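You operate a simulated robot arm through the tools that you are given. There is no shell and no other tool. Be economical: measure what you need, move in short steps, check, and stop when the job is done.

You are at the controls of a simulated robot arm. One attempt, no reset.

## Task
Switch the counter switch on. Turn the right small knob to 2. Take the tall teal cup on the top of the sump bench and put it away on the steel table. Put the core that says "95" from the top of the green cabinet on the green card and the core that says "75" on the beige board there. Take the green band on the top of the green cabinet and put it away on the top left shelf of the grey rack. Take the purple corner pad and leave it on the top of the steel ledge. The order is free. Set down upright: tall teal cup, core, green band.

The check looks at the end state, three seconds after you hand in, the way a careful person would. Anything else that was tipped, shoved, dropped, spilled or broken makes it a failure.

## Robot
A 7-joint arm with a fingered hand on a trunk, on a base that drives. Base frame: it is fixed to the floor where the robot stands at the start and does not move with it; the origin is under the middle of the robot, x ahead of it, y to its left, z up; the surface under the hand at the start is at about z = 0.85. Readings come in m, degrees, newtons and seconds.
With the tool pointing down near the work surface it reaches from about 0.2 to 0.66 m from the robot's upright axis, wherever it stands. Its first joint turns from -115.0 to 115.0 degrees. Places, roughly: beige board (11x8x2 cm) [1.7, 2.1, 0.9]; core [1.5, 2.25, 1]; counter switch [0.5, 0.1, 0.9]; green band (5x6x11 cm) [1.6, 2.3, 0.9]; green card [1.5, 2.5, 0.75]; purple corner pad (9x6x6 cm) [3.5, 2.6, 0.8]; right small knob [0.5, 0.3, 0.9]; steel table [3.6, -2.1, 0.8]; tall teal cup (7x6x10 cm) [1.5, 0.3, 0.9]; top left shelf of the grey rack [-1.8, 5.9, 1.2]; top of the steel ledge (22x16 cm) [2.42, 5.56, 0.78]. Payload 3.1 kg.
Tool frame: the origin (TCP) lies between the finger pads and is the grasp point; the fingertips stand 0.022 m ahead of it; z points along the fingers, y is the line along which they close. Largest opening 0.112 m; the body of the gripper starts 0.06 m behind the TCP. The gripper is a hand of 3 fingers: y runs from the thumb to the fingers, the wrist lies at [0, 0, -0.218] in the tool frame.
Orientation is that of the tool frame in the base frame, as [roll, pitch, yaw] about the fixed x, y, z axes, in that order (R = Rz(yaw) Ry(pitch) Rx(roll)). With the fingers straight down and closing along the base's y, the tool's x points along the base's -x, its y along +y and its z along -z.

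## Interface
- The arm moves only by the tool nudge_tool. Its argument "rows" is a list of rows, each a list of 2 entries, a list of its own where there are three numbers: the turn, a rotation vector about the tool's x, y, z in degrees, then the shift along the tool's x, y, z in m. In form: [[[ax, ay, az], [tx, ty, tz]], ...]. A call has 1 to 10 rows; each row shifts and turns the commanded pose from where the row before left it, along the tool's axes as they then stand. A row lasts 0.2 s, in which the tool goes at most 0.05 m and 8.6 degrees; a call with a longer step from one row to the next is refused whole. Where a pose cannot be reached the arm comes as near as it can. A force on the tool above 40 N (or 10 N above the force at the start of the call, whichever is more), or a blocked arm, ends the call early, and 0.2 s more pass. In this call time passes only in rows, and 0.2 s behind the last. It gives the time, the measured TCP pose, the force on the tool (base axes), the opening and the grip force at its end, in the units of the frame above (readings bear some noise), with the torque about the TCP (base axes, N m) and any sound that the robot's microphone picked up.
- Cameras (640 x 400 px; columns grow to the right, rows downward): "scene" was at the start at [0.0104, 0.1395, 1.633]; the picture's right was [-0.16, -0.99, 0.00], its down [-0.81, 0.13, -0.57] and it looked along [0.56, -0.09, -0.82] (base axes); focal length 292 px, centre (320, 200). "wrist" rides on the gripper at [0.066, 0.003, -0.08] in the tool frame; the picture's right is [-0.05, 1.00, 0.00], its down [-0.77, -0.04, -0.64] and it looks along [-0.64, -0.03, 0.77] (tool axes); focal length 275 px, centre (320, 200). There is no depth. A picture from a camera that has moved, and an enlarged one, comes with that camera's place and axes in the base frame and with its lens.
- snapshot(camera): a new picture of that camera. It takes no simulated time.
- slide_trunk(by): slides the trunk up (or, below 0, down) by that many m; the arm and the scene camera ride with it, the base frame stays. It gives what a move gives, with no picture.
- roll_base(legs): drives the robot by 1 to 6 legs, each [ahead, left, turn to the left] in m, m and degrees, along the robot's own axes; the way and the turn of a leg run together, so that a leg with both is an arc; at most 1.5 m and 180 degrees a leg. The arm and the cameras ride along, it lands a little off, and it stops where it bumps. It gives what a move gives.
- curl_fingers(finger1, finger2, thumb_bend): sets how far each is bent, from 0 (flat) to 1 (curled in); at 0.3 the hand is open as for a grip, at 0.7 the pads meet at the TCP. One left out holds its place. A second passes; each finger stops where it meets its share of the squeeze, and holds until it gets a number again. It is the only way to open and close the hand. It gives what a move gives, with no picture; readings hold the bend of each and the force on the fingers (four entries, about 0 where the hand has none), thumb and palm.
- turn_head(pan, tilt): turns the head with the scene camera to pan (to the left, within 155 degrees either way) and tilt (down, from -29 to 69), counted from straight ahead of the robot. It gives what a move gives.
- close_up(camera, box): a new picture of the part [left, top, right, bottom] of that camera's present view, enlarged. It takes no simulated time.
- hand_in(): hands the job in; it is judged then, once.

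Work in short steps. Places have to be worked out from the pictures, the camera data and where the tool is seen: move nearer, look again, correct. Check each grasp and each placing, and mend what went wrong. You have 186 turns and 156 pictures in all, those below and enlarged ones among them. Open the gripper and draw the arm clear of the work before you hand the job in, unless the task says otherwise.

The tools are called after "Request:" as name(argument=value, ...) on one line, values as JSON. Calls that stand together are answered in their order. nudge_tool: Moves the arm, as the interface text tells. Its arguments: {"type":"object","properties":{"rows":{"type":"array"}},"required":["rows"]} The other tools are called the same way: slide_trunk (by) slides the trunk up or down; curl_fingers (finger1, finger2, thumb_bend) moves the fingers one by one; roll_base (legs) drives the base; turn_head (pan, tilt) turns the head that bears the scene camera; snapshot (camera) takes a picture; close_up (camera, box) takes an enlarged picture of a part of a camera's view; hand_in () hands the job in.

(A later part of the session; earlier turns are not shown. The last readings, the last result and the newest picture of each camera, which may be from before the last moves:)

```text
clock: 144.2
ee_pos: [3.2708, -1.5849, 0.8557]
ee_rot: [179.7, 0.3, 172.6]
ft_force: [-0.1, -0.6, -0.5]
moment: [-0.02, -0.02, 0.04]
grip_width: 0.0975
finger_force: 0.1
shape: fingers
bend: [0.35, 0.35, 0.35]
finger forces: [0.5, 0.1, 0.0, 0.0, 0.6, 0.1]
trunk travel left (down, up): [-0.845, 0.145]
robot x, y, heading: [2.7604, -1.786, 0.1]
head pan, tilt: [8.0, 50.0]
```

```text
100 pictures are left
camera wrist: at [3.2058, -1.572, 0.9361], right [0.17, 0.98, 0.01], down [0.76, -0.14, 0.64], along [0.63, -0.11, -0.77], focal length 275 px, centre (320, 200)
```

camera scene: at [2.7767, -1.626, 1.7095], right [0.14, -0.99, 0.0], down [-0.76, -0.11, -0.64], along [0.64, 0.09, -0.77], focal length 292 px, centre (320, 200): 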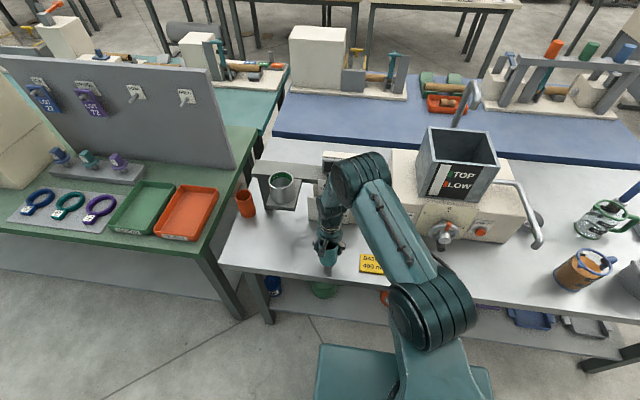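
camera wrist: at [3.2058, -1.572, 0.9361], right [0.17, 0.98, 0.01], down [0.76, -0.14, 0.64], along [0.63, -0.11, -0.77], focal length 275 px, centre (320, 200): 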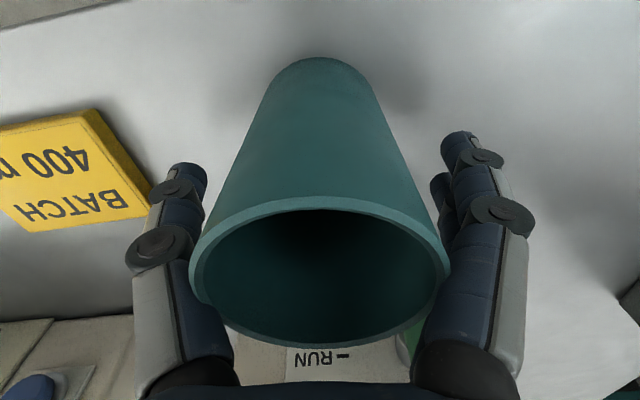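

Released, cup standing. I raise the hand straight up and check.

Request:
nudge_tool(rows=[[[0, 0, 0], [0, 0, -0.03]], [[0, 0, 0], [0, 0, -0.045]], [[0, 0, 0], [0, 0, -0.045]], [[0, 0, 0], [0, 0, -0.045]], [[0, 0, 0], [0, 0, -0.045]], [[0, 0, 0], [0.02, 0, -0.04]], [[0, 0, 0], [0.03, 0, -0.04]], [[0, 0, 0], [0.03, 0, -0.03]]])

Request:
snapshot(camera="wrist")

```text
clock: 145.9
ee_pos: [3.189, -1.5751, 1.1762]
ee_rot: [179.7, 0.3, 172.7]
ft_force: [0.2, 1.0, -0.8]
moment: [-0.01, 0.04, -0.02]
grip_width: 0.0977
finger_force: 0.1
shape: fingers
bend: [0.35, 0.35, 0.35]
finger forces: [0.1, 0.0, 0.0, 0.0, 0.0, 0.0]
trunk travel left (down, up): [-0.845, 0.145]
robot x, y, heading: [2.7616, -1.7863, 0.4]
head pan, tilt: [8.0, 50.0]
```

```text
99 pictures are left
camera wrist: at [3.1229, -1.5637, 1.2561], right [0.17, 0.98, 0.01], down [0.76, -0.14, 0.64], along [0.63, -0.11, -0.77], focal length 275 px, centre (320, 200)
```

wrist: 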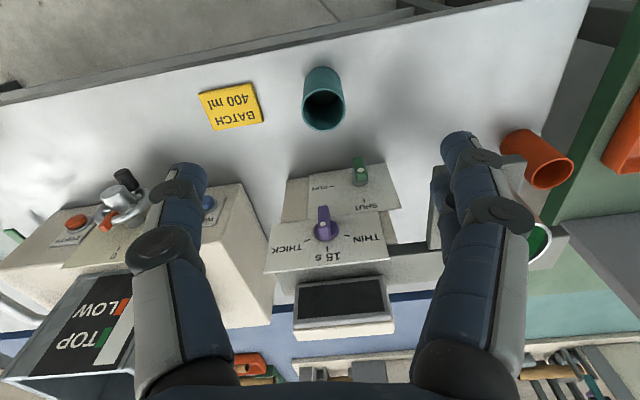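

Cup stands well, surroundings intact. Next: the purple corner pad near (3.5, 2.6). I back out and drive up the corridor, then look.

Request:
roll_base(legs=[[-0.3, 0, 0], [0, 1.4, 0], [0, 1.4, 0]])

Request:
turn_head(pan=55, tilt=28)

Request:
snapshot(camera="scene")

Request:
turn_head(pan=125, tilt=33)

Request:
snapshot(camera="scene")

```text
clock: 160.9
ee_pos: [2.869, 1.1666, 1.1751]
ee_rot: [179.7, 0.3, 172.8]
ft_force: [0.4, 0.4, 0.9]
moment: [0.01, 0.0, 0.01]
grip_width: 0.0974
finger_force: 0.0
shape: fingers
bend: [0.35, 0.35, 0.35]
finger forces: [0.0, 0.1, 0.0, 0.1, 0.0, 0.0]
trunk travel left (down, up): [-0.845, 0.145]
robot x, y, heading: [2.4425, 0.9504, 0.4]
head pan, tilt: [8.0, 50.0]
```

```text
clock: 162.0
ee_pos: [2.869, 1.1659, 1.1752]
ee_rot: [179.7, 0.3, 172.8]
ft_force: [-0.3, -0.1, -0.4]
moment: [0.0, 0.01, 0.04]
grip_width: 0.0976
finger_force: 0.0
shape: fingers
bend: [0.35, 0.35, 0.35]
finger forces: [0.0, 0.0, 0.0, 0.1, 0.0, 0.0]
trunk travel left (down, up): [-0.845, 0.145]
robot x, y, heading: [2.4377, 0.9503, 0.4]
head pan, tilt: [55.0, 28.0]
```

```text
98 pictures are left
camera scene: at [2.4295, 1.1761, 1.7422], right [0.82, -0.57, 0.0], down [-0.27, -0.39, -0.88], along [0.5, 0.73, -0.47], focal length 292 px, centre (320, 200)
```

scene: 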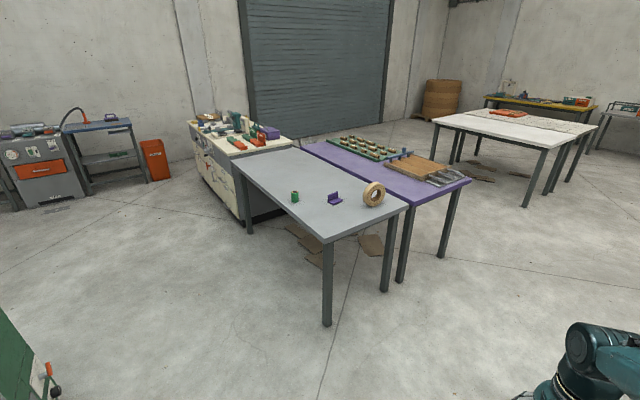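

```text
clock: 163.4
ee_pos: [2.8682, 1.1657, 1.1748]
ee_rot: [179.7, 0.3, 172.7]
ft_force: [-0.6, 0.1, -0.6]
moment: [-0.01, 0.0, 0.01]
grip_width: 0.0976
finger_force: 0.0
shape: fingers
bend: [0.35, 0.35, 0.35]
finger forces: [0.1, 0.0, 0.0, 0.0, 0.1, 0.1]
trunk travel left (down, up): [-0.845, 0.145]
robot x, y, heading: [2.4372, 0.9518, 0.1]
head pan, tilt: [125.0, 33.0]
```

```text
97 pictures are left
camera scene: at [2.326, 1.1737, 1.7344], right [0.82, 0.58, 0.0], down [0.32, -0.44, -0.84], along [-0.49, 0.68, -0.54], focal length 292 px, centre (320, 200)
```

scene: 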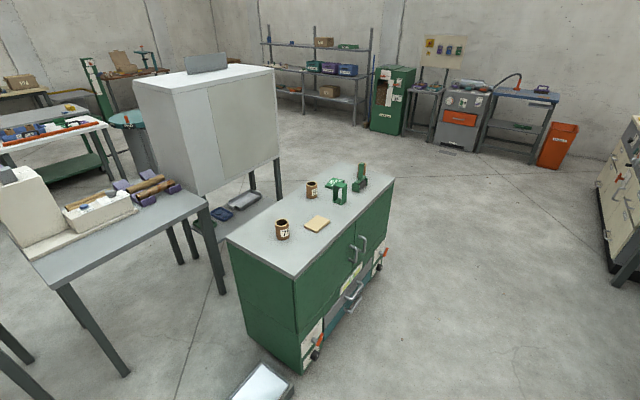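

I see the pad, the cabinet with cores, and the rack. Zooming in on the cabinet top and ledge.

Request:
close_up(camera="scene", box=[230, 150, 410, 260])

Request:
close_up(camera="scene", box=[250, 20, 410, 120])

Request:
close_up(camera="scene", box=[420, 50, 620, 175])

```text
3.56 times, centred on (320, 205) of scene
camera zoom: at [2.326, 1.1737, 1.7344], right [0.82, 0.58, 0.0], down [0.32, -0.44, -0.84], along [-0.49, 0.68, -0.54], focal length 1038 px, centre (320, 182)
```

zoom: 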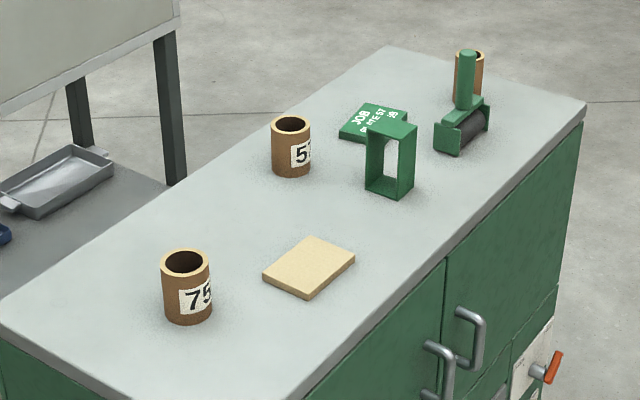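

```text
4.00 times, centred on (330, 70) of scene
camera zoom: at [2.326, 1.1737, 1.7344], right [0.82, 0.58, 0.0], down [0.32, -0.44, -0.84], along [-0.49, 0.68, -0.54], focal length 1168 px, centre (280, 720)
```

zoom: 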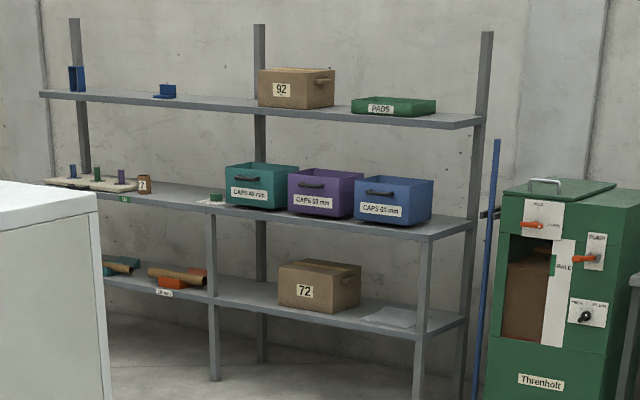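

```text
3.20 times, centred on (520, 112) of scene
camera zoom: at [2.326, 1.1737, 1.7344], right [0.82, 0.58, 0.0], down [0.32, -0.44, -0.84], along [-0.49, 0.68, -0.54], focal length 935 px, centre (-320, 480)
```

zoom: 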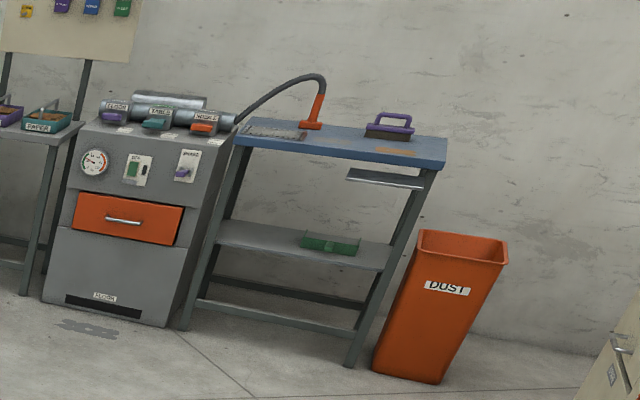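

The pad is at about (3.49, 2.55) on the grey table. I drive there facing +x.

Request:
roll_base(legs=[[0, 1.38, 0], [0.45, 0, 0]])

Request:
snapshot(camera="wrist")

```text
clock: 172.5
ee_pos: [3.3108, 2.5143, 1.1751]
ee_rot: [179.6, 0.2, 172.6]
ft_force: [0.2, 0.5, 0.2]
moment: [-0.02, 0.0, 0.01]
grip_width: 0.0977
finger_force: 0.1
shape: fingers
bend: [0.35, 0.35, 0.35]
finger forces: [0.0, 0.0, 0.0, 0.0, 0.1, 0.0]
trunk travel left (down, up): [-0.845, 0.145]
robot x, y, heading: [2.8792, 2.2963, 0.1]
head pan, tilt: [125.0, 33.0]
```

```text
93 pictures are left
camera wrist: at [3.2441, 2.5255, 1.2553], right [0.18, 0.98, 0.01], down [0.76, -0.14, 0.64], along [0.63, -0.11, -0.77], focal length 275 px, centre (320, 200)
```

wrist: 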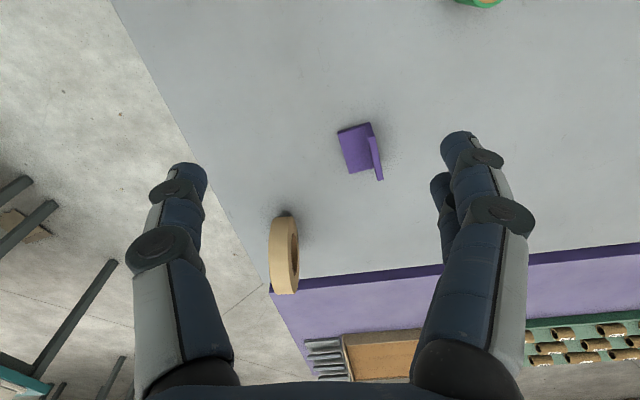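

The pad is an L with an upright wall on its +y side. I move the base a little nearer and bring the hand over the pad.

Request:
roll_base(legs=[[0, 0.15, 0], [0.06, 0, 0]])

Request:
nudge_tool(rows=[[[0, 0, 0], [-0.035, -0.018, 0.03]], [[0, 0, 0], [-0.035, -0.018, 0.03]], [[0, 0, 0], [-0.035, -0.018, 0.03]], [[0, 0, 0], [-0.035, -0.018, 0.03]]])

Request:
snapshot(camera="wrist")

Request:
close_up(camera="wrist", box=[240, 0, 440, 125])

```text
clock: 174.4
ee_pos: [3.3666, 2.6684, 1.175]
ee_rot: [179.7, 0.3, 172.8]
ft_force: [0.2, -0.3, -0.3]
moment: [0.0, -0.01, 0.02]
grip_width: 0.0974
finger_force: 0.0
shape: fingers
bend: [0.35, 0.35, 0.35]
finger forces: [0.0, 0.0, 0.0, 0.1, 0.0, 0.0]
trunk travel left (down, up): [-0.845, 0.145]
robot x, y, heading: [2.9368, 2.4535, 0.2]
head pan, tilt: [125.0, 33.0]
```

```text
clock: 175.4
ee_pos: [3.4984, 2.5778, 1.0493]
ee_rot: [179.8, 0.3, 172.8]
ft_force: [-0.6, -1.1, 0.0]
moment: [0.01, 0.04, 0.04]
grip_width: 0.0978
finger_force: 0.1
shape: fingers
bend: [0.35, 0.35, 0.35]
finger forces: [0.0, 0.0, 0.1, 0.0, 0.0, 0.0]
trunk travel left (down, up): [-0.845, 0.145]
robot x, y, heading: [2.9367, 2.4572, 0.4]
head pan, tilt: [125.0, 33.0]
```

```text
92 pictures are left
camera wrist: at [3.4336, 2.5886, 1.1304], right [0.17, 0.99, 0.01], down [0.76, -0.14, 0.64], along [0.63, -0.1, -0.77], focal length 275 px, centre (320, 200)
```

wrist: 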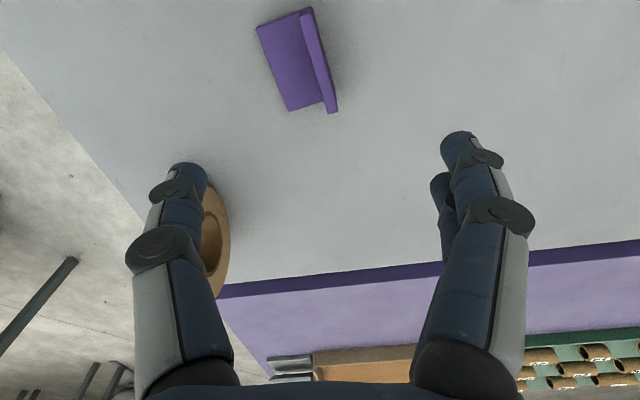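

```text
3.20 times, centred on (340, 62) of wrist
camera zoom: at [3.4336, 2.5886, 1.1304], right [0.17, 0.99, 0.01], down [0.76, -0.14, 0.64], along [0.63, -0.1, -0.77], focal length 881 px, centre (256, 640)
```

zoom: 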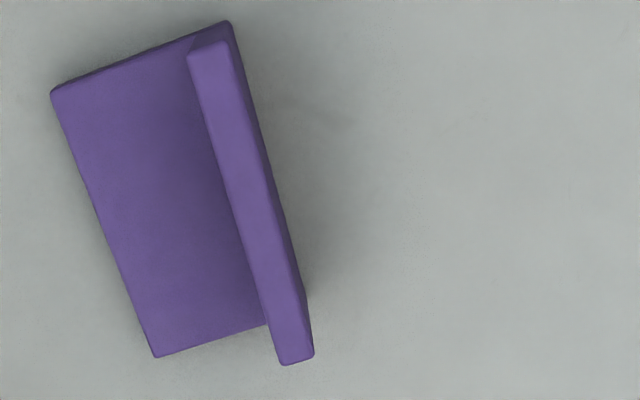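

Wall top runs from (3.46, 2.575) to (3.546, 2.586); I rotate 14.6° to close across it, pre-close the fingers and descend to z≈0.90 first.

Request:
curl_fingers(finger1=0.5, finger2=0.5, thumb_bend=0.5)

Request:
nudge_tool(rows=[[[0, 0, -7.3], [-0.004, 0.003, 0.03]], [[0, 0, -7.3], [0, 0, 0.04]], [[0, 0, 0], [0, 0, 0.04]], [[0, 0, 0], [0, 0, 0.04]]])

Request:
snapshot(camera="wrist")

```text
clock: 176.4
ee_pos: [3.497, 2.5789, 1.0523]
ee_rot: [179.6, 0.2, 172.8]
ft_force: [0.1, 0.1, 0.1]
moment: [-0.03, -0.01, 0.01]
grip_width: 0.0559
finger_force: 0.1
shape: fingers
bend: [0.5, 0.5, 0.5]
finger forces: [0.0, 0.0, 0.0, 0.0, 0.0, 0.1]
trunk travel left (down, up): [-0.845, 0.145]
robot x, y, heading: [2.9392, 2.4555, 0.3]
head pan, tilt: [125.0, 33.0]
```

```text
clock: 177.4
ee_pos: [3.5041, 2.5821, 0.9048]
ee_rot: [179.9, 0.4, -172.6]
ft_force: [-0.2, 0.0, -0.5]
moment: [0.02, -0.01, -0.01]
grip_width: 0.0557
finger_force: 0.1
shape: fingers
bend: [0.5, 0.5, 0.5]
finger forces: [0.0, 0.0, 0.1, 0.1, 0.1, 0.0]
trunk travel left (down, up): [-0.845, 0.145]
robot x, y, heading: [2.9377, 2.4484, 0.4]
head pan, tilt: [125.0, 33.0]
```

```text
90 pictures are left
camera wrist: at [3.4372, 2.5766, 0.984], right [-0.08, 1.0, 0.0], down [0.77, 0.06, 0.64], along [0.64, 0.06, -0.77], focal length 275 px, centre (320, 200)
```

wrist: 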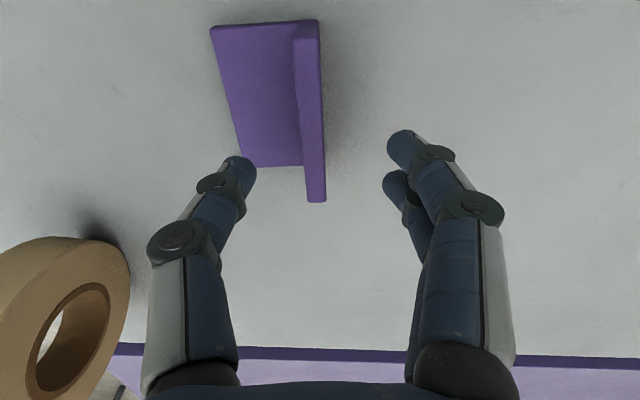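

Aligned. Descend 4 cm and close.

Request:
nudge_tool(rows=[[[0, 0, 0], [0, 0, 0.02]], [[0, 0, 0], [0, 0, 0.02]]])

Request:
snapshot(camera="wrist")

```text
clock: 178.1
ee_pos: [3.5034, 2.5828, 0.8661]
ee_rot: [179.8, 0.5, -172.5]
ft_force: [0.1, 0.0, -0.2]
moment: [0.02, 0.02, -0.01]
grip_width: 0.0555
finger_force: 0.0
shape: fingers
bend: [0.5, 0.5, 0.5]
finger forces: [0.0, 0.1, 0.1, 0.1, 0.1, 0.1]
trunk travel left (down, up): [-0.845, 0.145]
robot x, y, heading: [2.9401, 2.4516, 0.3]
head pan, tilt: [125.0, 33.0]
```

```text
89 pictures are left
camera wrist: at [3.4369, 2.5778, 0.9455], right [-0.08, 1.0, 0.0], down [0.77, 0.06, 0.64], along [0.64, 0.06, -0.77], focal length 275 px, centre (320, 200)
```

wrist: 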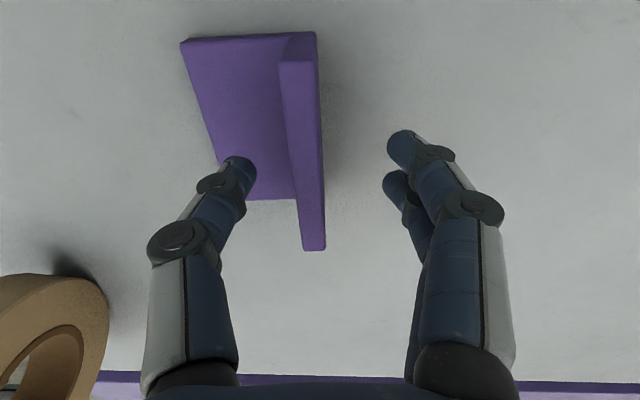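

Wall top ≈ z 0.854. Down 14 mm more and close.

Request:
nudge_tool(rows=[[[0, 0, 0], [0, -0.005, 0.014]]])

Request:
curl_fingers(finger1=0.75, finger2=0.75, thumb_bend=0.72)

Request:
snapshot(camera="wrist")

```text
clock: 178.4
ee_pos: [3.5049, 2.5779, 0.851]
ee_rot: [179.7, 0.3, -172.5]
ft_force: [-0.3, -0.6, 0.1]
moment: [0.02, -0.01, 0.01]
grip_width: 0.0558
finger_force: 0.1
shape: fingers
bend: [0.5, 0.5, 0.5]
finger forces: [0.1, 0.0, 0.0, 0.0, 0.1, 0.0]
trunk travel left (down, up): [-0.845, 0.145]
robot x, y, heading: [2.9408, 2.4486, 0.9]
head pan, tilt: [125.0, 33.0]
```

```text
clock: 179.4
ee_pos: [3.5025, 2.5795, 0.8524]
ee_rot: [179.8, 0.3, -172.6]
ft_force: [0.6, 0.3, 0.3]
moment: [-0.03, -0.03, 0.02]
grip_width: 0.0088
finger_force: 8.7
shape: fingers
bend: [0.72, 0.72, 0.68]
finger forces: [4.6, 4.6, 0.1, 0.0, 8.6, 0.0]
trunk travel left (down, up): [-0.845, 0.145]
robot x, y, heading: [2.9394, 2.453, 0.4]
head pan, tilt: [125.0, 33.0]
```

```text
88 pictures are left
camera wrist: at [3.4368, 2.573, 0.9319], right [-0.08, 1.0, 0.0], down [0.77, 0.06, 0.64], along [0.64, 0.06, -0.77], focal length 275 px, centre (320, 200)
```

wrist: 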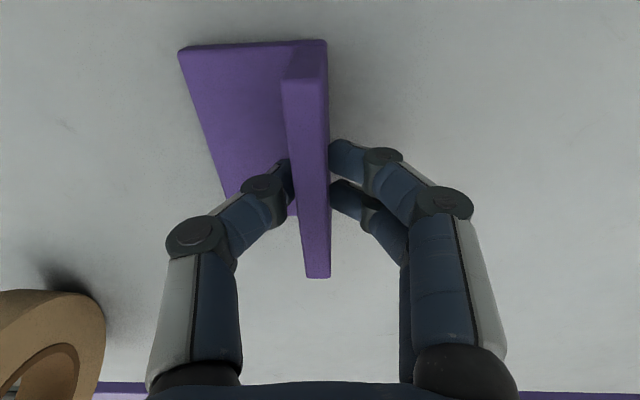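

Gripped with 8.7 N; I squeeze a little more and lift.

Request:
curl_fingers(finger1=0.8, finger2=0.8, thumb_bend=0.78)

Request:
nudge_tool(rows=[[[0, 0, 0], [0, 0, -0.03]], [[0, 0, 0], [0, 0, -0.045]], [[0, 0, 0], [0, 0, -0.045]], [[0, 0, 0], [0, 0, -0.045]], [[0, 0, 0], [0.02, 0, -0.04]], [[0, 0, 0], [0.035, 0, -0.03]], [[0, 0, 0], [0.035, 0, -0.03]], [[0, 0, 0], [0.035, 0, -0.03]]])

Request:
snapshot(camera="wrist")

```text
clock: 180.4
ee_pos: [3.5041, 2.5775, 0.8516]
ee_rot: [179.8, 0.3, -172.6]
ft_force: [0.6, -0.6, 1.9]
moment: [-0.13, 0.02, -0.01]
grip_width: 0.0082
finger_force: 16.3
shape: fingers
bend: [0.75, 0.75, 0.69]
finger forces: [8.1, 8.1, 0.0, 0.0, 16.8, 0.0]
trunk travel left (down, up): [-0.845, 0.145]
robot x, y, heading: [2.9351, 2.4532, 0.9]
head pan, tilt: [125.0, 33.0]
```

```text
clock: 182.2
ee_pos: [3.3749, 2.5598, 1.1479]
ee_rot: [179.8, 0.4, -172.6]
ft_force: [-0.1, 1.1, 0.6]
moment: [0.01, -0.02, 0.0]
grip_width: 0.008
finger_force: 15.6
shape: fingers
bend: [0.76, 0.76, 0.68]
finger forces: [8.1, 8.0, 0.0, 0.1, 16.1, 0.1]
trunk travel left (down, up): [-0.845, 0.145]
robot x, y, heading: [2.9385, 2.4514, 0.6]
head pan, tilt: [125.0, 33.0]
```

```text
87 pictures are left
camera wrist: at [3.3078, 2.5538, 1.2268], right [-0.08, 1.0, 0.0], down [0.76, 0.06, 0.64], along [0.64, 0.06, -0.77], focal length 275 px, centre (320, 200)
```

wrist: 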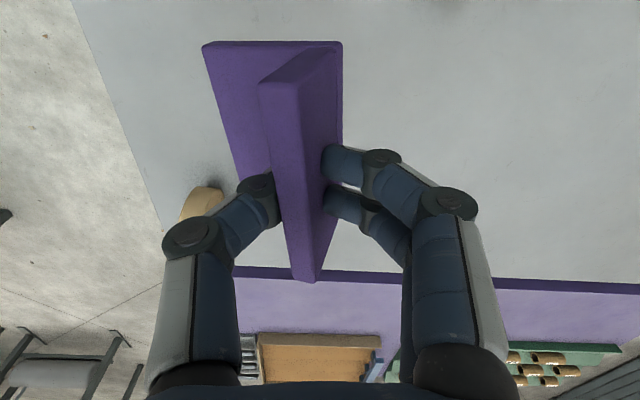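

Pad held (slightly tilted, acceptable). I drive back, turn to +y, and go toward the ledge, then look.

Request:
roll_base(legs=[[-0.48, 0, 0], [0, 0, 90], [1.3, 0, 0]])

Request:
turn_head(pan=0, tilt=30)

Request:
snapshot(camera="scene")

```text
clock: 195.0
ee_pos: [2.3265, 4.1673, 1.1454]
ee_rot: [179.9, 0.4, -82.2]
ft_force: [0.7, -0.6, 0.5]
moment: [0.0, 0.03, 0.0]
grip_width: 0.0079
finger_force: 16.0
shape: fingers
bend: [0.76, 0.76, 0.68]
finger forces: [8.0, 8.0, 0.1, 0.0, 16.2, 0.0]
trunk travel left (down, up): [-0.845, 0.145]
robot x, y, heading: [2.4399, 3.7317, 90.9]
head pan, tilt: [125.0, 33.0]
```

```text
clock: 197.0
ee_pos: [2.3262, 4.1684, 1.1457]
ee_rot: [179.8, 0.4, -82.1]
ft_force: [0.0, 0.3, -0.9]
moment: [0.0, -0.01, -0.01]
grip_width: 0.0078
finger_force: 16.2
shape: fingers
bend: [0.76, 0.76, 0.68]
finger forces: [7.9, 8.0, 0.0, 0.1, 16.2, 0.0]
trunk travel left (down, up): [-0.845, 0.145]
robot x, y, heading: [2.4395, 3.7311, 90.8]
head pan, tilt: [0.0, 30.0]
```

```text
86 pictures are left
camera scene: at [2.2845, 3.7571, 1.7391], right [1.0, 0.02, 0.0], down [0.01, -0.5, -0.87], along [-0.01, 0.87, -0.5], focal length 292 px, centre (320, 200)
```

scene: 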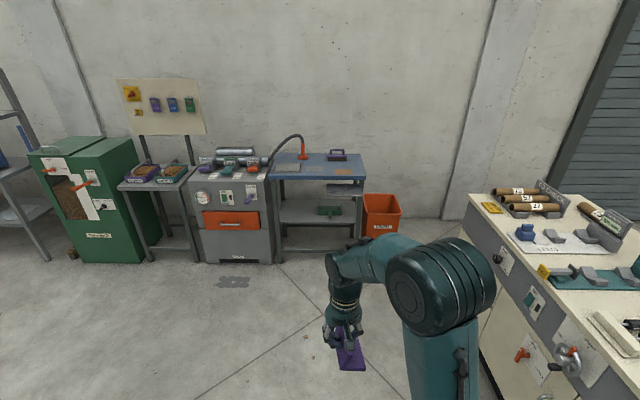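

Request:
close_up(camera="scene", box=[260, 120, 420, 260])

```text
2.86 times, centred on (340, 190) of scene
camera zoom: at [2.2845, 3.7571, 1.7391], right [1.0, 0.02, 0.0], down [0.01, -0.5, -0.87], along [-0.01, 0.87, -0.5], focal length 834 px, centre (263, 229)
```

zoom: 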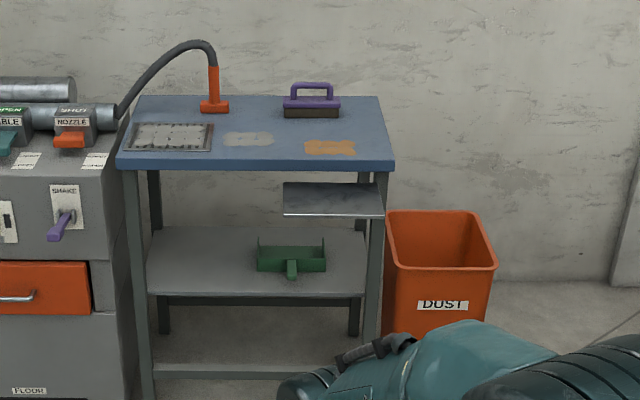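

The ledge is a plate in front of the blue table: x 2.31–2.54, y 5.49–5.65, z 0.78. I drive closer with the hand short of it.

Request:
roll_base(legs=[[1.28, 0, -0.8], [0, -0.05, 0]])

Request:
turn_head(pan=0, tilt=52)

Request:
snapshot(camera="scene")

Request:
snapshot(camera="wrist")

```text
clock: 204.0
ee_pos: [2.3689, 5.4422, 1.1467]
ee_rot: [179.7, 0.4, -82.6]
ft_force: [0.1, -0.2, -0.3]
moment: [-0.03, 0.02, -0.03]
grip_width: 0.0075
finger_force: 15.8
shape: fingers
bend: [0.76, 0.76, 0.68]
finger forces: [8.0, 8.1, 0.0, 0.0, 16.2, 0.0]
trunk travel left (down, up): [-0.845, 0.145]
robot x, y, heading: [2.4734, 5.0042, 90.5]
head pan, tilt: [0.0, 30.0]
```

```text
clock: 204.8
ee_pos: [2.3682, 5.4438, 1.1479]
ee_rot: [179.8, 0.3, -82.7]
ft_force: [-0.9, 1.4, -0.5]
moment: [-0.01, 0.03, 0.01]
grip_width: 0.0078
finger_force: 15.9
shape: fingers
bend: [0.76, 0.76, 0.68]
finger forces: [8.0, 8.2, 0.0, 0.0, 16.3, 0.0]
trunk travel left (down, up): [-0.845, 0.145]
robot x, y, heading: [2.4729, 5.0035, 90.3]
head pan, tilt: [0.0, 52.0]
```

```text
84 pictures are left
camera scene: at [2.3211, 5.0167, 1.7069], right [1.0, 0.01, 0.0], down [0.0, -0.79, -0.62], along [0.0, 0.62, -0.79], focal length 292 px, centre (320, 200)
```

scene: 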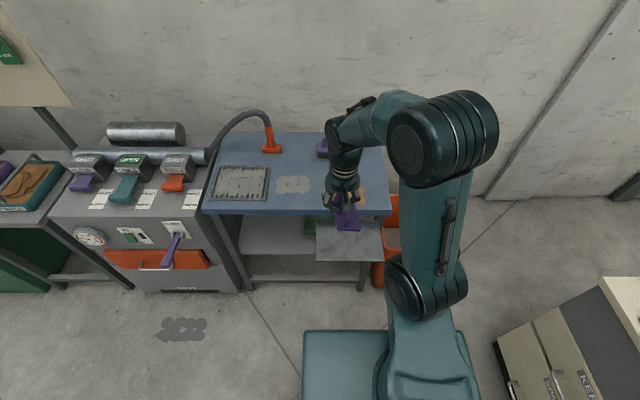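

```text
83 pictures are left
camera wrist: at [2.3739, 5.3765, 1.2258], right [-1.0, -0.08, 0.0], down [-0.06, 0.77, 0.64], along [-0.05, 0.64, -0.77], focal length 275 px, centre (320, 200)
```

wrist: 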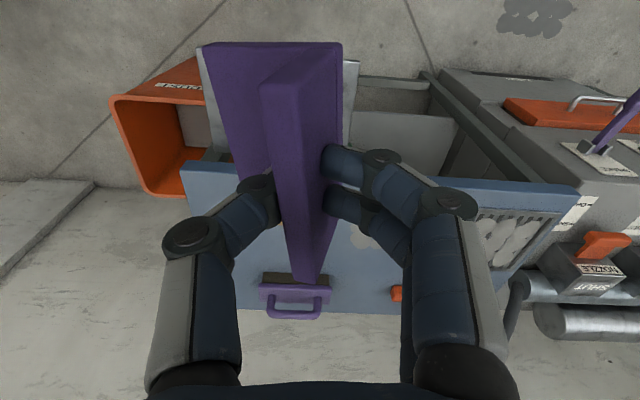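

Ledge centre confirmed (2.42, 5.56). I move over it and descend to ~2 cm above.

Request:
nudge_tool(rows=[[[0, 0, 0], [-0.0346, -0.0135, 0]], [[0, 0, 0], [-0.0346, -0.0135, 0]], [[0, 0, 0], [-0.0346, -0.0135, 0]], [[0, 0, 0], [0, 0, 0.045]], [[0, 0, 0], [0, 0, 0.045]], [[0, 0, 0], [0, 0, 0.045]], [[0, 0, 0], [0, 0, 0.045]], [[0, 0, 0], [0, 0, 0.045]], [[0, 0, 0], [0, 0, 0.045]]])

Request:
close_up(camera="scene", box=[270, 160, 430, 280])

Request:
snapshot(camera="wrist")

```text
clock: 206.8
ee_pos: [2.3959, 5.5518, 0.8763]
ee_rot: [179.8, 0.2, -82.7]
ft_force: [0.0, -0.7, 0.1]
moment: [0.01, 0.02, 0.02]
grip_width: 0.0076
finger_force: 16.2
shape: fingers
bend: [0.77, 0.77, 0.68]
finger forces: [7.9, 8.0, 0.0, 0.0, 16.1, 0.0]
trunk travel left (down, up): [-0.845, 0.145]
robot x, y, heading: [2.478, 5.0043, 90.2]
head pan, tilt: [0.0, 52.0]
```

```text
3.33 times, centred on (350, 220) of scene
camera zoom: at [2.3217, 5.0177, 1.7069], right [1.0, 0.01, 0.0], down [0.0, -0.79, -0.62], along [0.0, 0.62, -0.79], focal length 974 px, centre (220, 133)
```

zoom: 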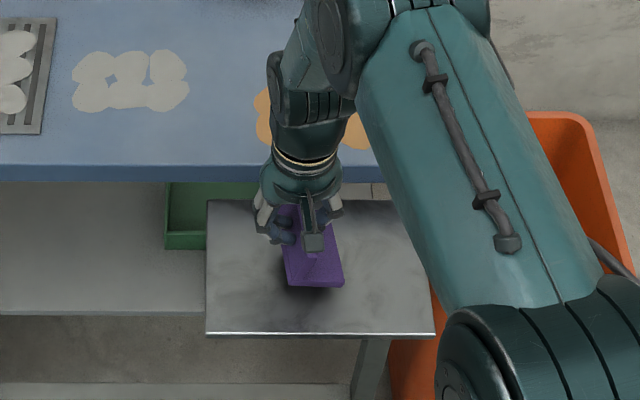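

```text
81 pictures are left
camera wrist: at [2.4011, 5.485, 0.9555], right [-1.0, -0.08, 0.0], down [-0.06, 0.77, 0.64], along [-0.05, 0.64, -0.77], focal length 275 px, centre (320, 200)
```

wrist: 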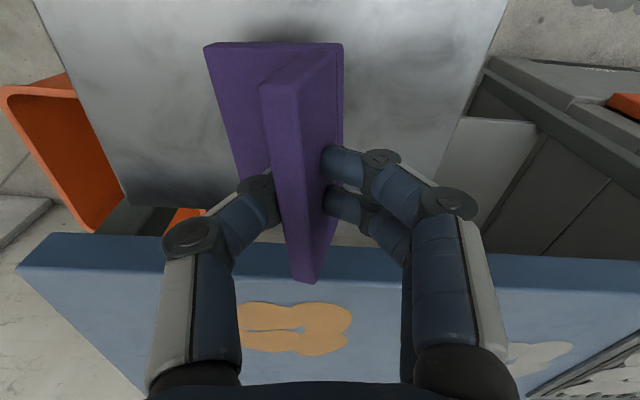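

Well placed over the ledge. Lowering slowly to contact.

Request:
nudge_tool(rows=[[[0, 0, 0], [0, 0, 0.012]], [[0, 0, 0], [0, 0, 0.01]], [[0, 0, 0], [0, 0, 0.006]], [[0, 0, 0], [0, 0, 0.004]]])

```text
clock: 207.8
ee_pos: [2.3937, 5.5516, 0.8435]
ee_rot: [179.9, 0.4, -82.8]
ft_force: [-1.6, -0.9, 3.1]
moment: [-0.01, -0.09, 0.0]
grip_width: 0.0076
finger_force: 16.8
shape: fingers
bend: [0.76, 0.76, 0.68]
finger forces: [8.8, 8.8, 0.0, 0.0, 15.3, 0.0]
trunk travel left (down, up): [-0.845, 0.145]
robot x, y, heading: [2.4734, 5.0038, 90.5]
head pan, tilt: [0.0, 52.0]
```

First contact with the low edge; a bit lower so the base levels.

Request:
nudge_tool(rows=[[[0, 0, 0], [0, 0, 0.003]], [[0, 0, 0], [0, 0, 0.003]], [[0, 0, 0], [0, 0, 0.003]]])

Request:
snapshot(camera="wrist")

```text
clock: 208.6
ee_pos: [2.3934, 5.553, 0.8348]
ee_rot: [179.7, 0.4, -82.7]
ft_force: [-1.1, -0.1, 3.1]
moment: [0.01, -0.14, 0.03]
grip_width: 0.0077
finger_force: 17.9
shape: fingers
bend: [0.76, 0.76, 0.69]
finger forces: [9.2, 9.1, 0.1, 0.1, 16.9, 0.0]
trunk travel left (down, up): [-0.845, 0.145]
robot x, y, heading: [2.4776, 5.0047, 90.1]
head pan, tilt: [0.0, 52.0]
```

```text
80 pictures are left
camera wrist: at [2.3996, 5.4861, 0.9152], right [-1.0, -0.08, 0.0], down [-0.06, 0.77, 0.64], along [-0.05, 0.64, -0.77], focal length 275 px, centre (320, 200)
```

wrist: 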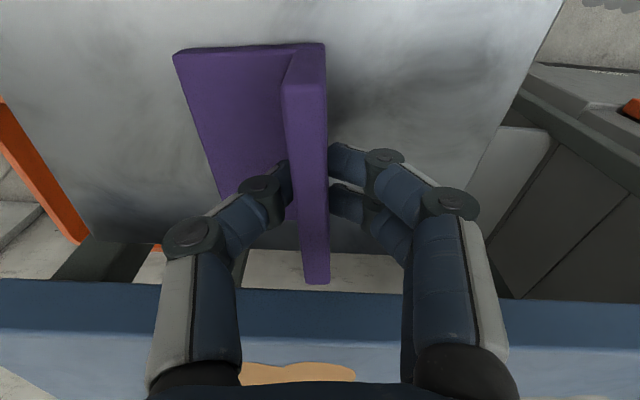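

Pad sits flat now. I open the fingers and rise.

Request:
nudge_tool(rows=[[[0, 0, 0], [0, 0, 0.002]]])

Request:
curl_fingers(finger1=0.6, finger2=0.6, thumb_bend=0.6)

Request:
nudge_tool(rows=[[[0, 0, 0], [0, 0, -0.02]], [[0, 0, 0], [0, 0, -0.04]], [[0, 0, 0], [0, 0, -0.045]], [[0, 0, 0], [0, 0, -0.045]], [[0, 0, 0], [0.02, 0, -0.04]], [[0, 0, 0], [0.04, 0, -0.03]], [[0, 0, 0], [0.04, 0, -0.03]]])

Request:
snapshot(camera="wrist")

```text
clock: 209.0
ee_pos: [2.394, 5.5524, 0.834]
ee_rot: [179.8, 0.4, -82.8]
ft_force: [-0.8, 0.6, 5.7]
moment: [0.0, -0.15, 0.03]
grip_width: 0.0077
finger_force: 18.9
shape: fingers
bend: [0.76, 0.76, 0.7]
finger forces: [9.4, 9.6, 0.0, 0.0, 18.3, 0.0]
trunk travel left (down, up): [-0.845, 0.145]
robot x, y, heading: [2.4789, 5.0035, 90.1]
head pan, tilt: [0.0, 52.0]
```

```text
clock: 210.0
ee_pos: [2.3937, 5.5521, 0.8336]
ee_rot: [179.8, 0.3, -82.7]
ft_force: [0.0, 0.5, -0.1]
moment: [0.02, 0.0, -0.02]
grip_width: 0.0267
finger_force: 0.1
shape: fingers
bend: [0.6, 0.6, 0.6]
finger forces: [0.0, 0.0, 0.0, 0.0, 0.1, 0.0]
trunk travel left (down, up): [-0.845, 0.145]
robot x, y, heading: [2.4751, 5.0058, 90.4]
head pan, tilt: [0.0, 52.0]
```

```text
clock: 211.6
ee_pos: [2.4083, 5.4467, 1.0823]
ee_rot: [179.9, 0.4, -82.6]
ft_force: [-1.2, -1.1, 0.5]
moment: [0.01, 0.0, 0.01]
grip_width: 0.0264
finger_force: 0.1
shape: fingers
bend: [0.6, 0.6, 0.6]
finger forces: [0.1, 0.0, 0.0, 0.0, 0.0, 0.0]
trunk travel left (down, up): [-0.845, 0.145]
robot x, y, heading: [2.4774, 5.0057, 90.4]
head pan, tilt: [0.0, 52.0]
```

```text
79 pictures are left
camera wrist: at [2.4145, 5.381, 1.1631], right [-1.0, -0.08, 0.0], down [-0.06, 0.76, 0.64], along [-0.06, 0.64, -0.77], focal length 275 px, centre (320, 200)
```

wrist: 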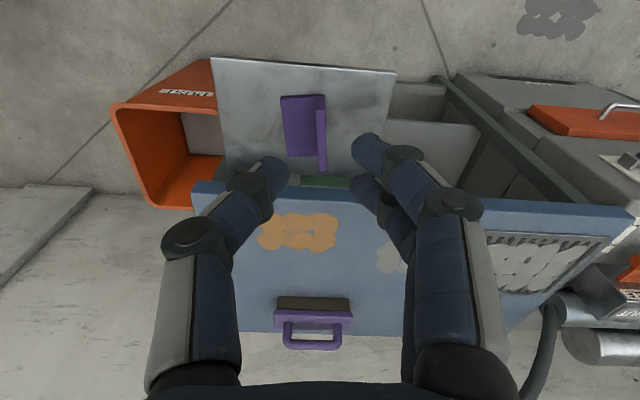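

Pad rests fully on the ledge. Now back down to the green cabinet, turning to face it (−x).

Request:
roll_base(legs=[[-1.4, 0, 0], [-1.3, 0, 0], [0, 0, 90]])

Request:
turn_head(pan=0, tilt=45)

Request:
snapshot(camera="scene")

```text
clock: 228.6
ee_pos: [2.0708, 2.2283, 1.0821]
ee_rot: [179.8, 0.4, 6.6]
ft_force: [-0.5, -0.7, -0.3]
moment: [-0.02, 0.02, -0.01]
grip_width: 0.0268
finger_force: 0.0
shape: fingers
bend: [0.6, 0.6, 0.6]
finger forces: [0.1, 0.1, 0.0, 0.0, 0.0, 0.0]
trunk travel left (down, up): [-0.845, 0.145]
robot x, y, heading: [2.5193, 2.2929, 179.8]
head pan, tilt: [0.0, 52.0]
```

```text
clock: 229.3
ee_pos: [2.0711, 2.2294, 1.082]
ee_rot: [179.7, 0.3, 6.7]
ft_force: [-0.4, 0.9, 1.7]
moment: [-0.01, 0.0, -0.03]
grip_width: 0.0266
finger_force: 0.0
shape: fingers
bend: [0.6, 0.6, 0.6]
finger forces: [0.0, 0.1, 0.0, 0.1, 0.1, 0.0]
trunk travel left (down, up): [-0.845, 0.145]
robot x, y, heading: [2.519, 2.2923, 179.9]
head pan, tilt: [0.0, 45.0]
```

```text
78 pictures are left
camera scene: at [2.4944, 2.1368, 1.7164], right [0.01, 1.0, 0.0], down [0.71, 0.0, -0.71], along [-0.71, 0.0, -0.71], focal length 292 px, centre (320, 200)
```

scene: 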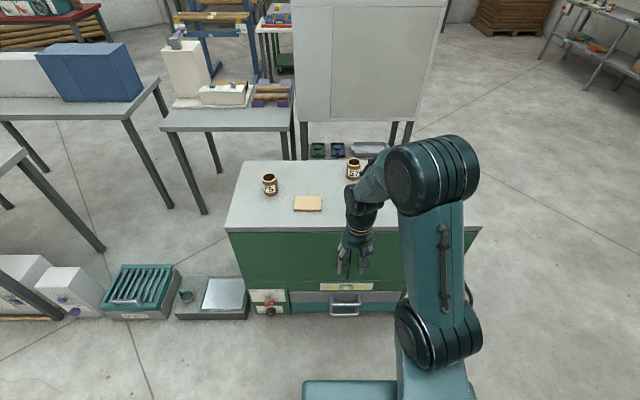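

I raise the hand and roll up to the cabinet, then view its top with the wrist camera.

Request:
nudge_tool(rows=[[[0, 0, 0], [0.01, 0, -0.045]], [[0, 0, 0], [0.01, 0, -0.045]], [[0, 0, 0], [0.01, 0, -0.045]], [[0, 0, 0], [0, 0, -0.045]]])

Request:
roll_base(legs=[[0.37, 0, 0]])

Request:
snapshot(camera="wrist")

Request:
turn_head(pan=-25, tilt=55)

Request:
snapshot(camera="scene")

```text
clock: 230.3
ee_pos: [2.1021, 2.23, 1.2626]
ee_rot: [179.8, 0.3, 6.8]
ft_force: [0.4, -0.5, 0.1]
moment: [-0.03, 0.01, -0.01]
grip_width: 0.0265
finger_force: 0.0
shape: fingers
bend: [0.6, 0.6, 0.6]
finger forces: [0.0, 0.1, 0.1, 0.0, 0.1, 0.0]
trunk travel left (down, up): [-0.845, 0.145]
robot x, y, heading: [2.5165, 2.2889, 179.7]
head pan, tilt: [0.0, 45.0]
```

```text
clock: 232.6
ee_pos: [1.7342, 2.2305, 1.2613]
ee_rot: [179.8, 0.3, 6.6]
ft_force: [0.2, -0.2, -0.7]
moment: [-0.01, 0.02, 0.03]
grip_width: 0.0266
finger_force: 0.1
shape: fingers
bend: [0.6, 0.6, 0.6]
finger forces: [0.1, 0.0, 0.1, 0.0, 0.1, 0.1]
trunk travel left (down, up): [-0.845, 0.145]
robot x, y, heading: [2.1474, 2.2898, 179.9]
head pan, tilt: [0.0, 45.0]
```

```text
77 pictures are left
camera wrist: at [1.8011, 2.2365, 1.3416], right [0.07, -1.0, 0.0], down [-0.77, -0.05, 0.64], along [-0.64, -0.05, -0.77], focal length 275 px, centre (320, 200)
```

wrist: 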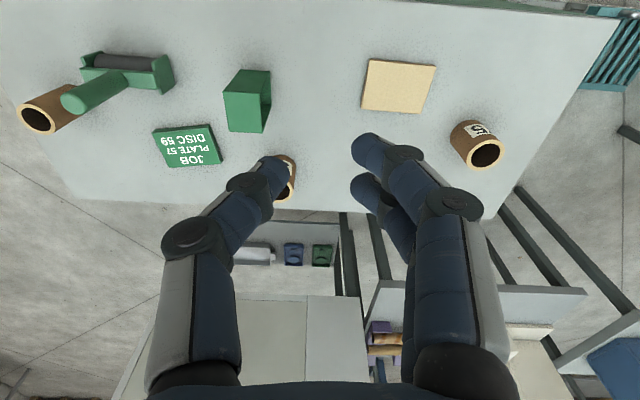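

```text
clock: 233.5
ee_pos: [1.734, 2.2321, 1.2626]
ee_rot: [179.8, 0.2, 6.9]
ft_force: [0.0, -0.9, -1.2]
moment: [0.04, -0.02, 0.0]
grip_width: 0.0268
finger_force: 0.1
shape: fingers
bend: [0.6, 0.6, 0.6]
finger forces: [0.1, 0.0, 0.0, 0.0, 0.0, 0.0]
trunk travel left (down, up): [-0.845, 0.145]
robot x, y, heading: [2.1505, 2.2929, 179.5]
head pan, tilt: [-25.0, 55.0]
```

```text
76 pictures are left
camera scene: at [2.1428, 2.1687, 1.7031], right [0.43, 0.91, 0.0], down [0.74, -0.35, -0.57], along [-0.52, 0.24, -0.82], focal length 292 px, centre (320, 200)
```

scene: 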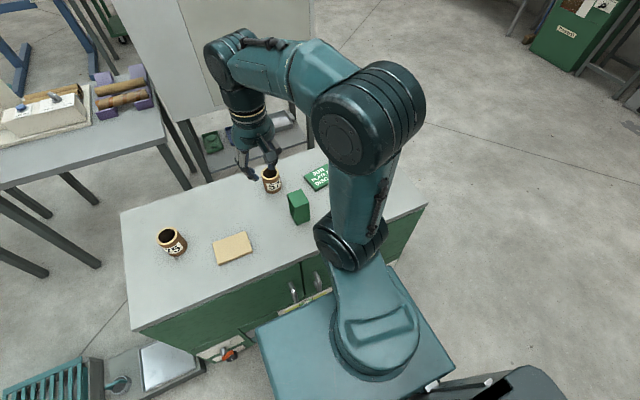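

Three cores are present: I zoom to read the labels.

Request:
close_up(camera="scene", box=[140, 150, 340, 275])

Request:
close_up(camera="wrist", box=[0, 40, 220, 180])

```text
3.20 times, centred on (240, 212) of scene
camera zoom: at [2.1428, 2.1687, 1.7031], right [0.43, 0.91, 0.0], down [0.74, -0.35, -0.57], along [-0.52, 0.24, -0.82], focal length 935 px, centre (576, 160)
```

zoom: 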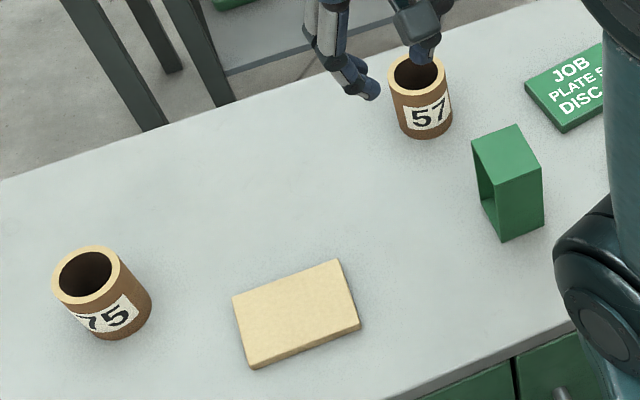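

```text
2.86 times, centred on (110, 110) of wrist
camera zoom: at [1.8013, 2.2365, 1.3416], right [0.07, -1.0, 0.0], down [-0.77, -0.05, 0.64], along [-0.64, -0.05, -0.77], focal length 786 px, centre (920, 457)
```

zoom: 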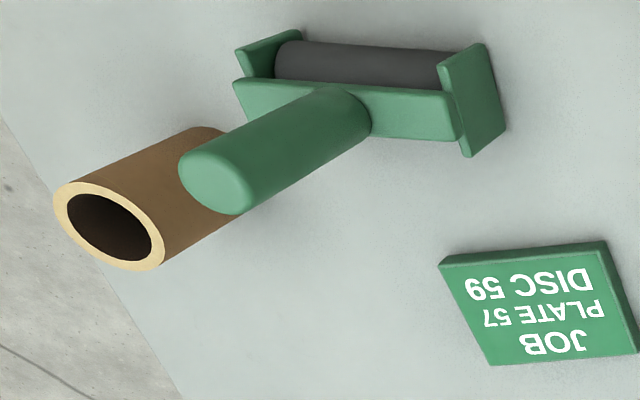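

Core "75" ≈(1.581, 1.930), beige board ≈(1.657, 2.088), card ≈(1.515, 2.478), far core ≈(1.60, 2.66). I shift the base left and go above core 75.

Request:
roll_base(legs=[[0, 0.25, 0]])

Request:
curl_fingers(finger1=0.3, finger2=0.3, thumb_bend=0.3)

Request:
nudge_tool(rows=[[[0, 0, 0], [-0.0395, 0.0079, 0.02]], [[0, 0, 0], [-0.0395, 0.0079, 0.02]], [[0, 0, 0], [-0.0395, 0.0079, 0.02]], [[0, 0, 0], [-0.0395, 0.0079, 0.02]]])

Request:
snapshot(camera="wrist")

```text
clock: 235.3
ee_pos: [1.7333, 1.9883, 1.2612]
ee_rot: [179.8, 0.3, 6.7]
ft_force: [0.3, 0.1, -0.1]
moment: [-0.03, 0.0, 0.01]
grip_width: 0.0265
finger_force: 0.1
shape: fingers
bend: [0.6, 0.6, 0.6]
finger forces: [0.0, 0.0, 0.1, 0.0, 0.1, 0.1]
trunk travel left (down, up): [-0.845, 0.145]
robot x, y, heading: [2.1471, 2.0504, 179.6]
head pan, tilt: [-25.0, 55.0]
```

```text
clock: 236.3
ee_pos: [1.7336, 1.9884, 1.2619]
ee_rot: [179.8, 0.3, 6.6]
ft_force: [0.5, -0.2, 0.2]
moment: [0.0, -0.02, -0.03]
grip_width: 0.1115
finger_force: 0.2
shape: fingers
bend: [0.3, 0.3, 0.3]
finger forces: [0.0, 0.0, 0.0, 0.0, 0.0, 0.0]
trunk travel left (down, up): [-0.845, 0.145]
robot x, y, heading: [2.1485, 2.0481, 179.7]
head pan, tilt: [-25.0, 55.0]
```

```text
clock: 237.3
ee_pos: [1.5754, 1.9365, 1.1813]
ee_rot: [179.8, 0.2, 6.5]
ft_force: [-0.2, -0.1, 0.7]
moment: [0.0, -0.03, 0.02]
grip_width: 0.1113
finger_force: 0.1
shape: fingers
bend: [0.3, 0.3, 0.3]
finger forces: [0.1, 0.1, 0.0, 0.0, 0.0, 0.1]
trunk travel left (down, up): [-0.845, 0.145]
robot x, y, heading: [2.1514, 2.0479, 179.6]
head pan, tilt: [-25.0, 55.0]
```

```text
73 pictures are left
camera wrist: at [1.6421, 1.9414, 1.2619], right [0.07, -1.0, 0.0], down [-0.77, -0.05, 0.64], along [-0.64, -0.05, -0.77], focal length 275 px, centre (320, 200)
```

wrist: 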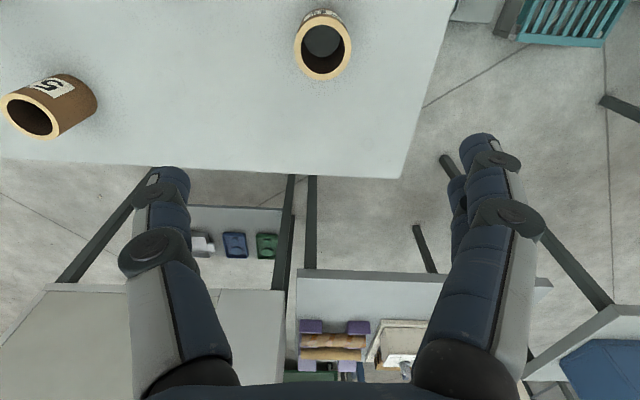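

Ring centre refined to (1.581, 1.932). I descend around the core.

Request:
nudge_tool(rows=[[[0, 0, 0], [0.0045, 0.0055, 0.045]], [[0, 0, 0], [0, 0, 0.045]], [[0, 0, 0], [0, 0, 0.045]]])

Request:
snapshot(camera="wrist")

```text
clock: 238.1
ee_pos: [1.5828, 1.9308, 1.0476]
ee_rot: [179.8, 0.2, 6.6]
ft_force: [0.8, -0.3, 0.3]
moment: [0.02, 0.01, -0.01]
grip_width: 0.1112
finger_force: 0.1
shape: fingers
bend: [0.3, 0.3, 0.3]
finger forces: [0.1, 0.0, 0.0, 0.0, 0.0, 0.0]
trunk travel left (down, up): [-0.845, 0.145]
robot x, y, heading: [2.1499, 2.0492, 179.8]
head pan, tilt: [-25.0, 55.0]
```

```text
72 pictures are left
camera wrist: at [1.6497, 1.9362, 1.127], right [0.07, -1.0, 0.0], down [-0.77, -0.05, 0.64], along [-0.64, -0.05, -0.77], focal length 275 px, centre (320, 200)
```

wrist: 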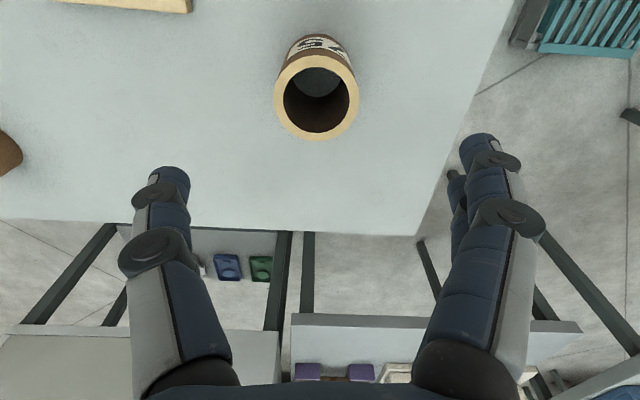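

Perfectly centred. Descend 0.155 and grip.

Request:
nudge_tool(rows=[[[0, 0, 0], [0, 0, 0.04]], [[0, 0, 0], [0, 0, 0.04]], [[0, 0, 0], [0, 0, 0.04]], [[0, 0, 0], [0, 0, 0.033]]])

Request:
curl_fingers(finger1=0.6, finger2=0.6, thumb_bend=0.6)

Request:
snapshot(camera="wrist")

```text
clock: 239.1
ee_pos: [1.5824, 1.9301, 0.8948]
ee_rot: [179.7, 0.3, 6.7]
ft_force: [-0.1, 0.5, 1.0]
moment: [-0.01, 0.02, 0.0]
grip_width: 0.111
finger_force: 0.0
shape: fingers
bend: [0.3, 0.3, 0.3]
finger forces: [0.1, 0.0, 0.0, 0.0, 0.0, 0.1]
trunk travel left (down, up): [-0.845, 0.145]
robot x, y, heading: [2.1476, 2.0509, 179.6]
head pan, tilt: [-25.0, 55.0]
```

```text
clock: 240.1
ee_pos: [1.5829, 1.9305, 0.895]
ee_rot: [179.8, 0.3, 6.6]
ft_force: [-0.1, -0.2, -0.2]
moment: [-0.04, -0.01, 0.01]
grip_width: 0.0515
finger_force: 12.4
shape: fingers
bend: [0.53, 0.51, 0.55]
finger forces: [4.3, 7.0, 0.0, 0.0, 11.4, 0.0]
trunk travel left (down, up): [-0.845, 0.145]
robot x, y, heading: [2.1483, 2.0457, 179.4]
head pan, tilt: [-25.0, 55.0]
```

```text
71 pictures are left
camera wrist: at [1.6493, 1.9363, 0.9753], right [0.07, -1.0, 0.0], down [-0.77, -0.05, 0.64], along [-0.64, -0.05, -0.77], focal length 275 px, centre (320, 200)
```

wrist: 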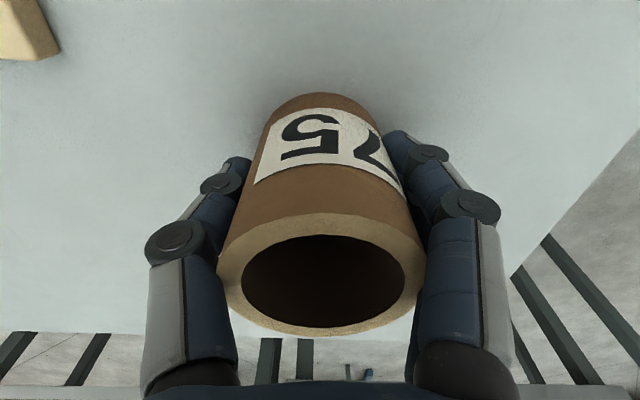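

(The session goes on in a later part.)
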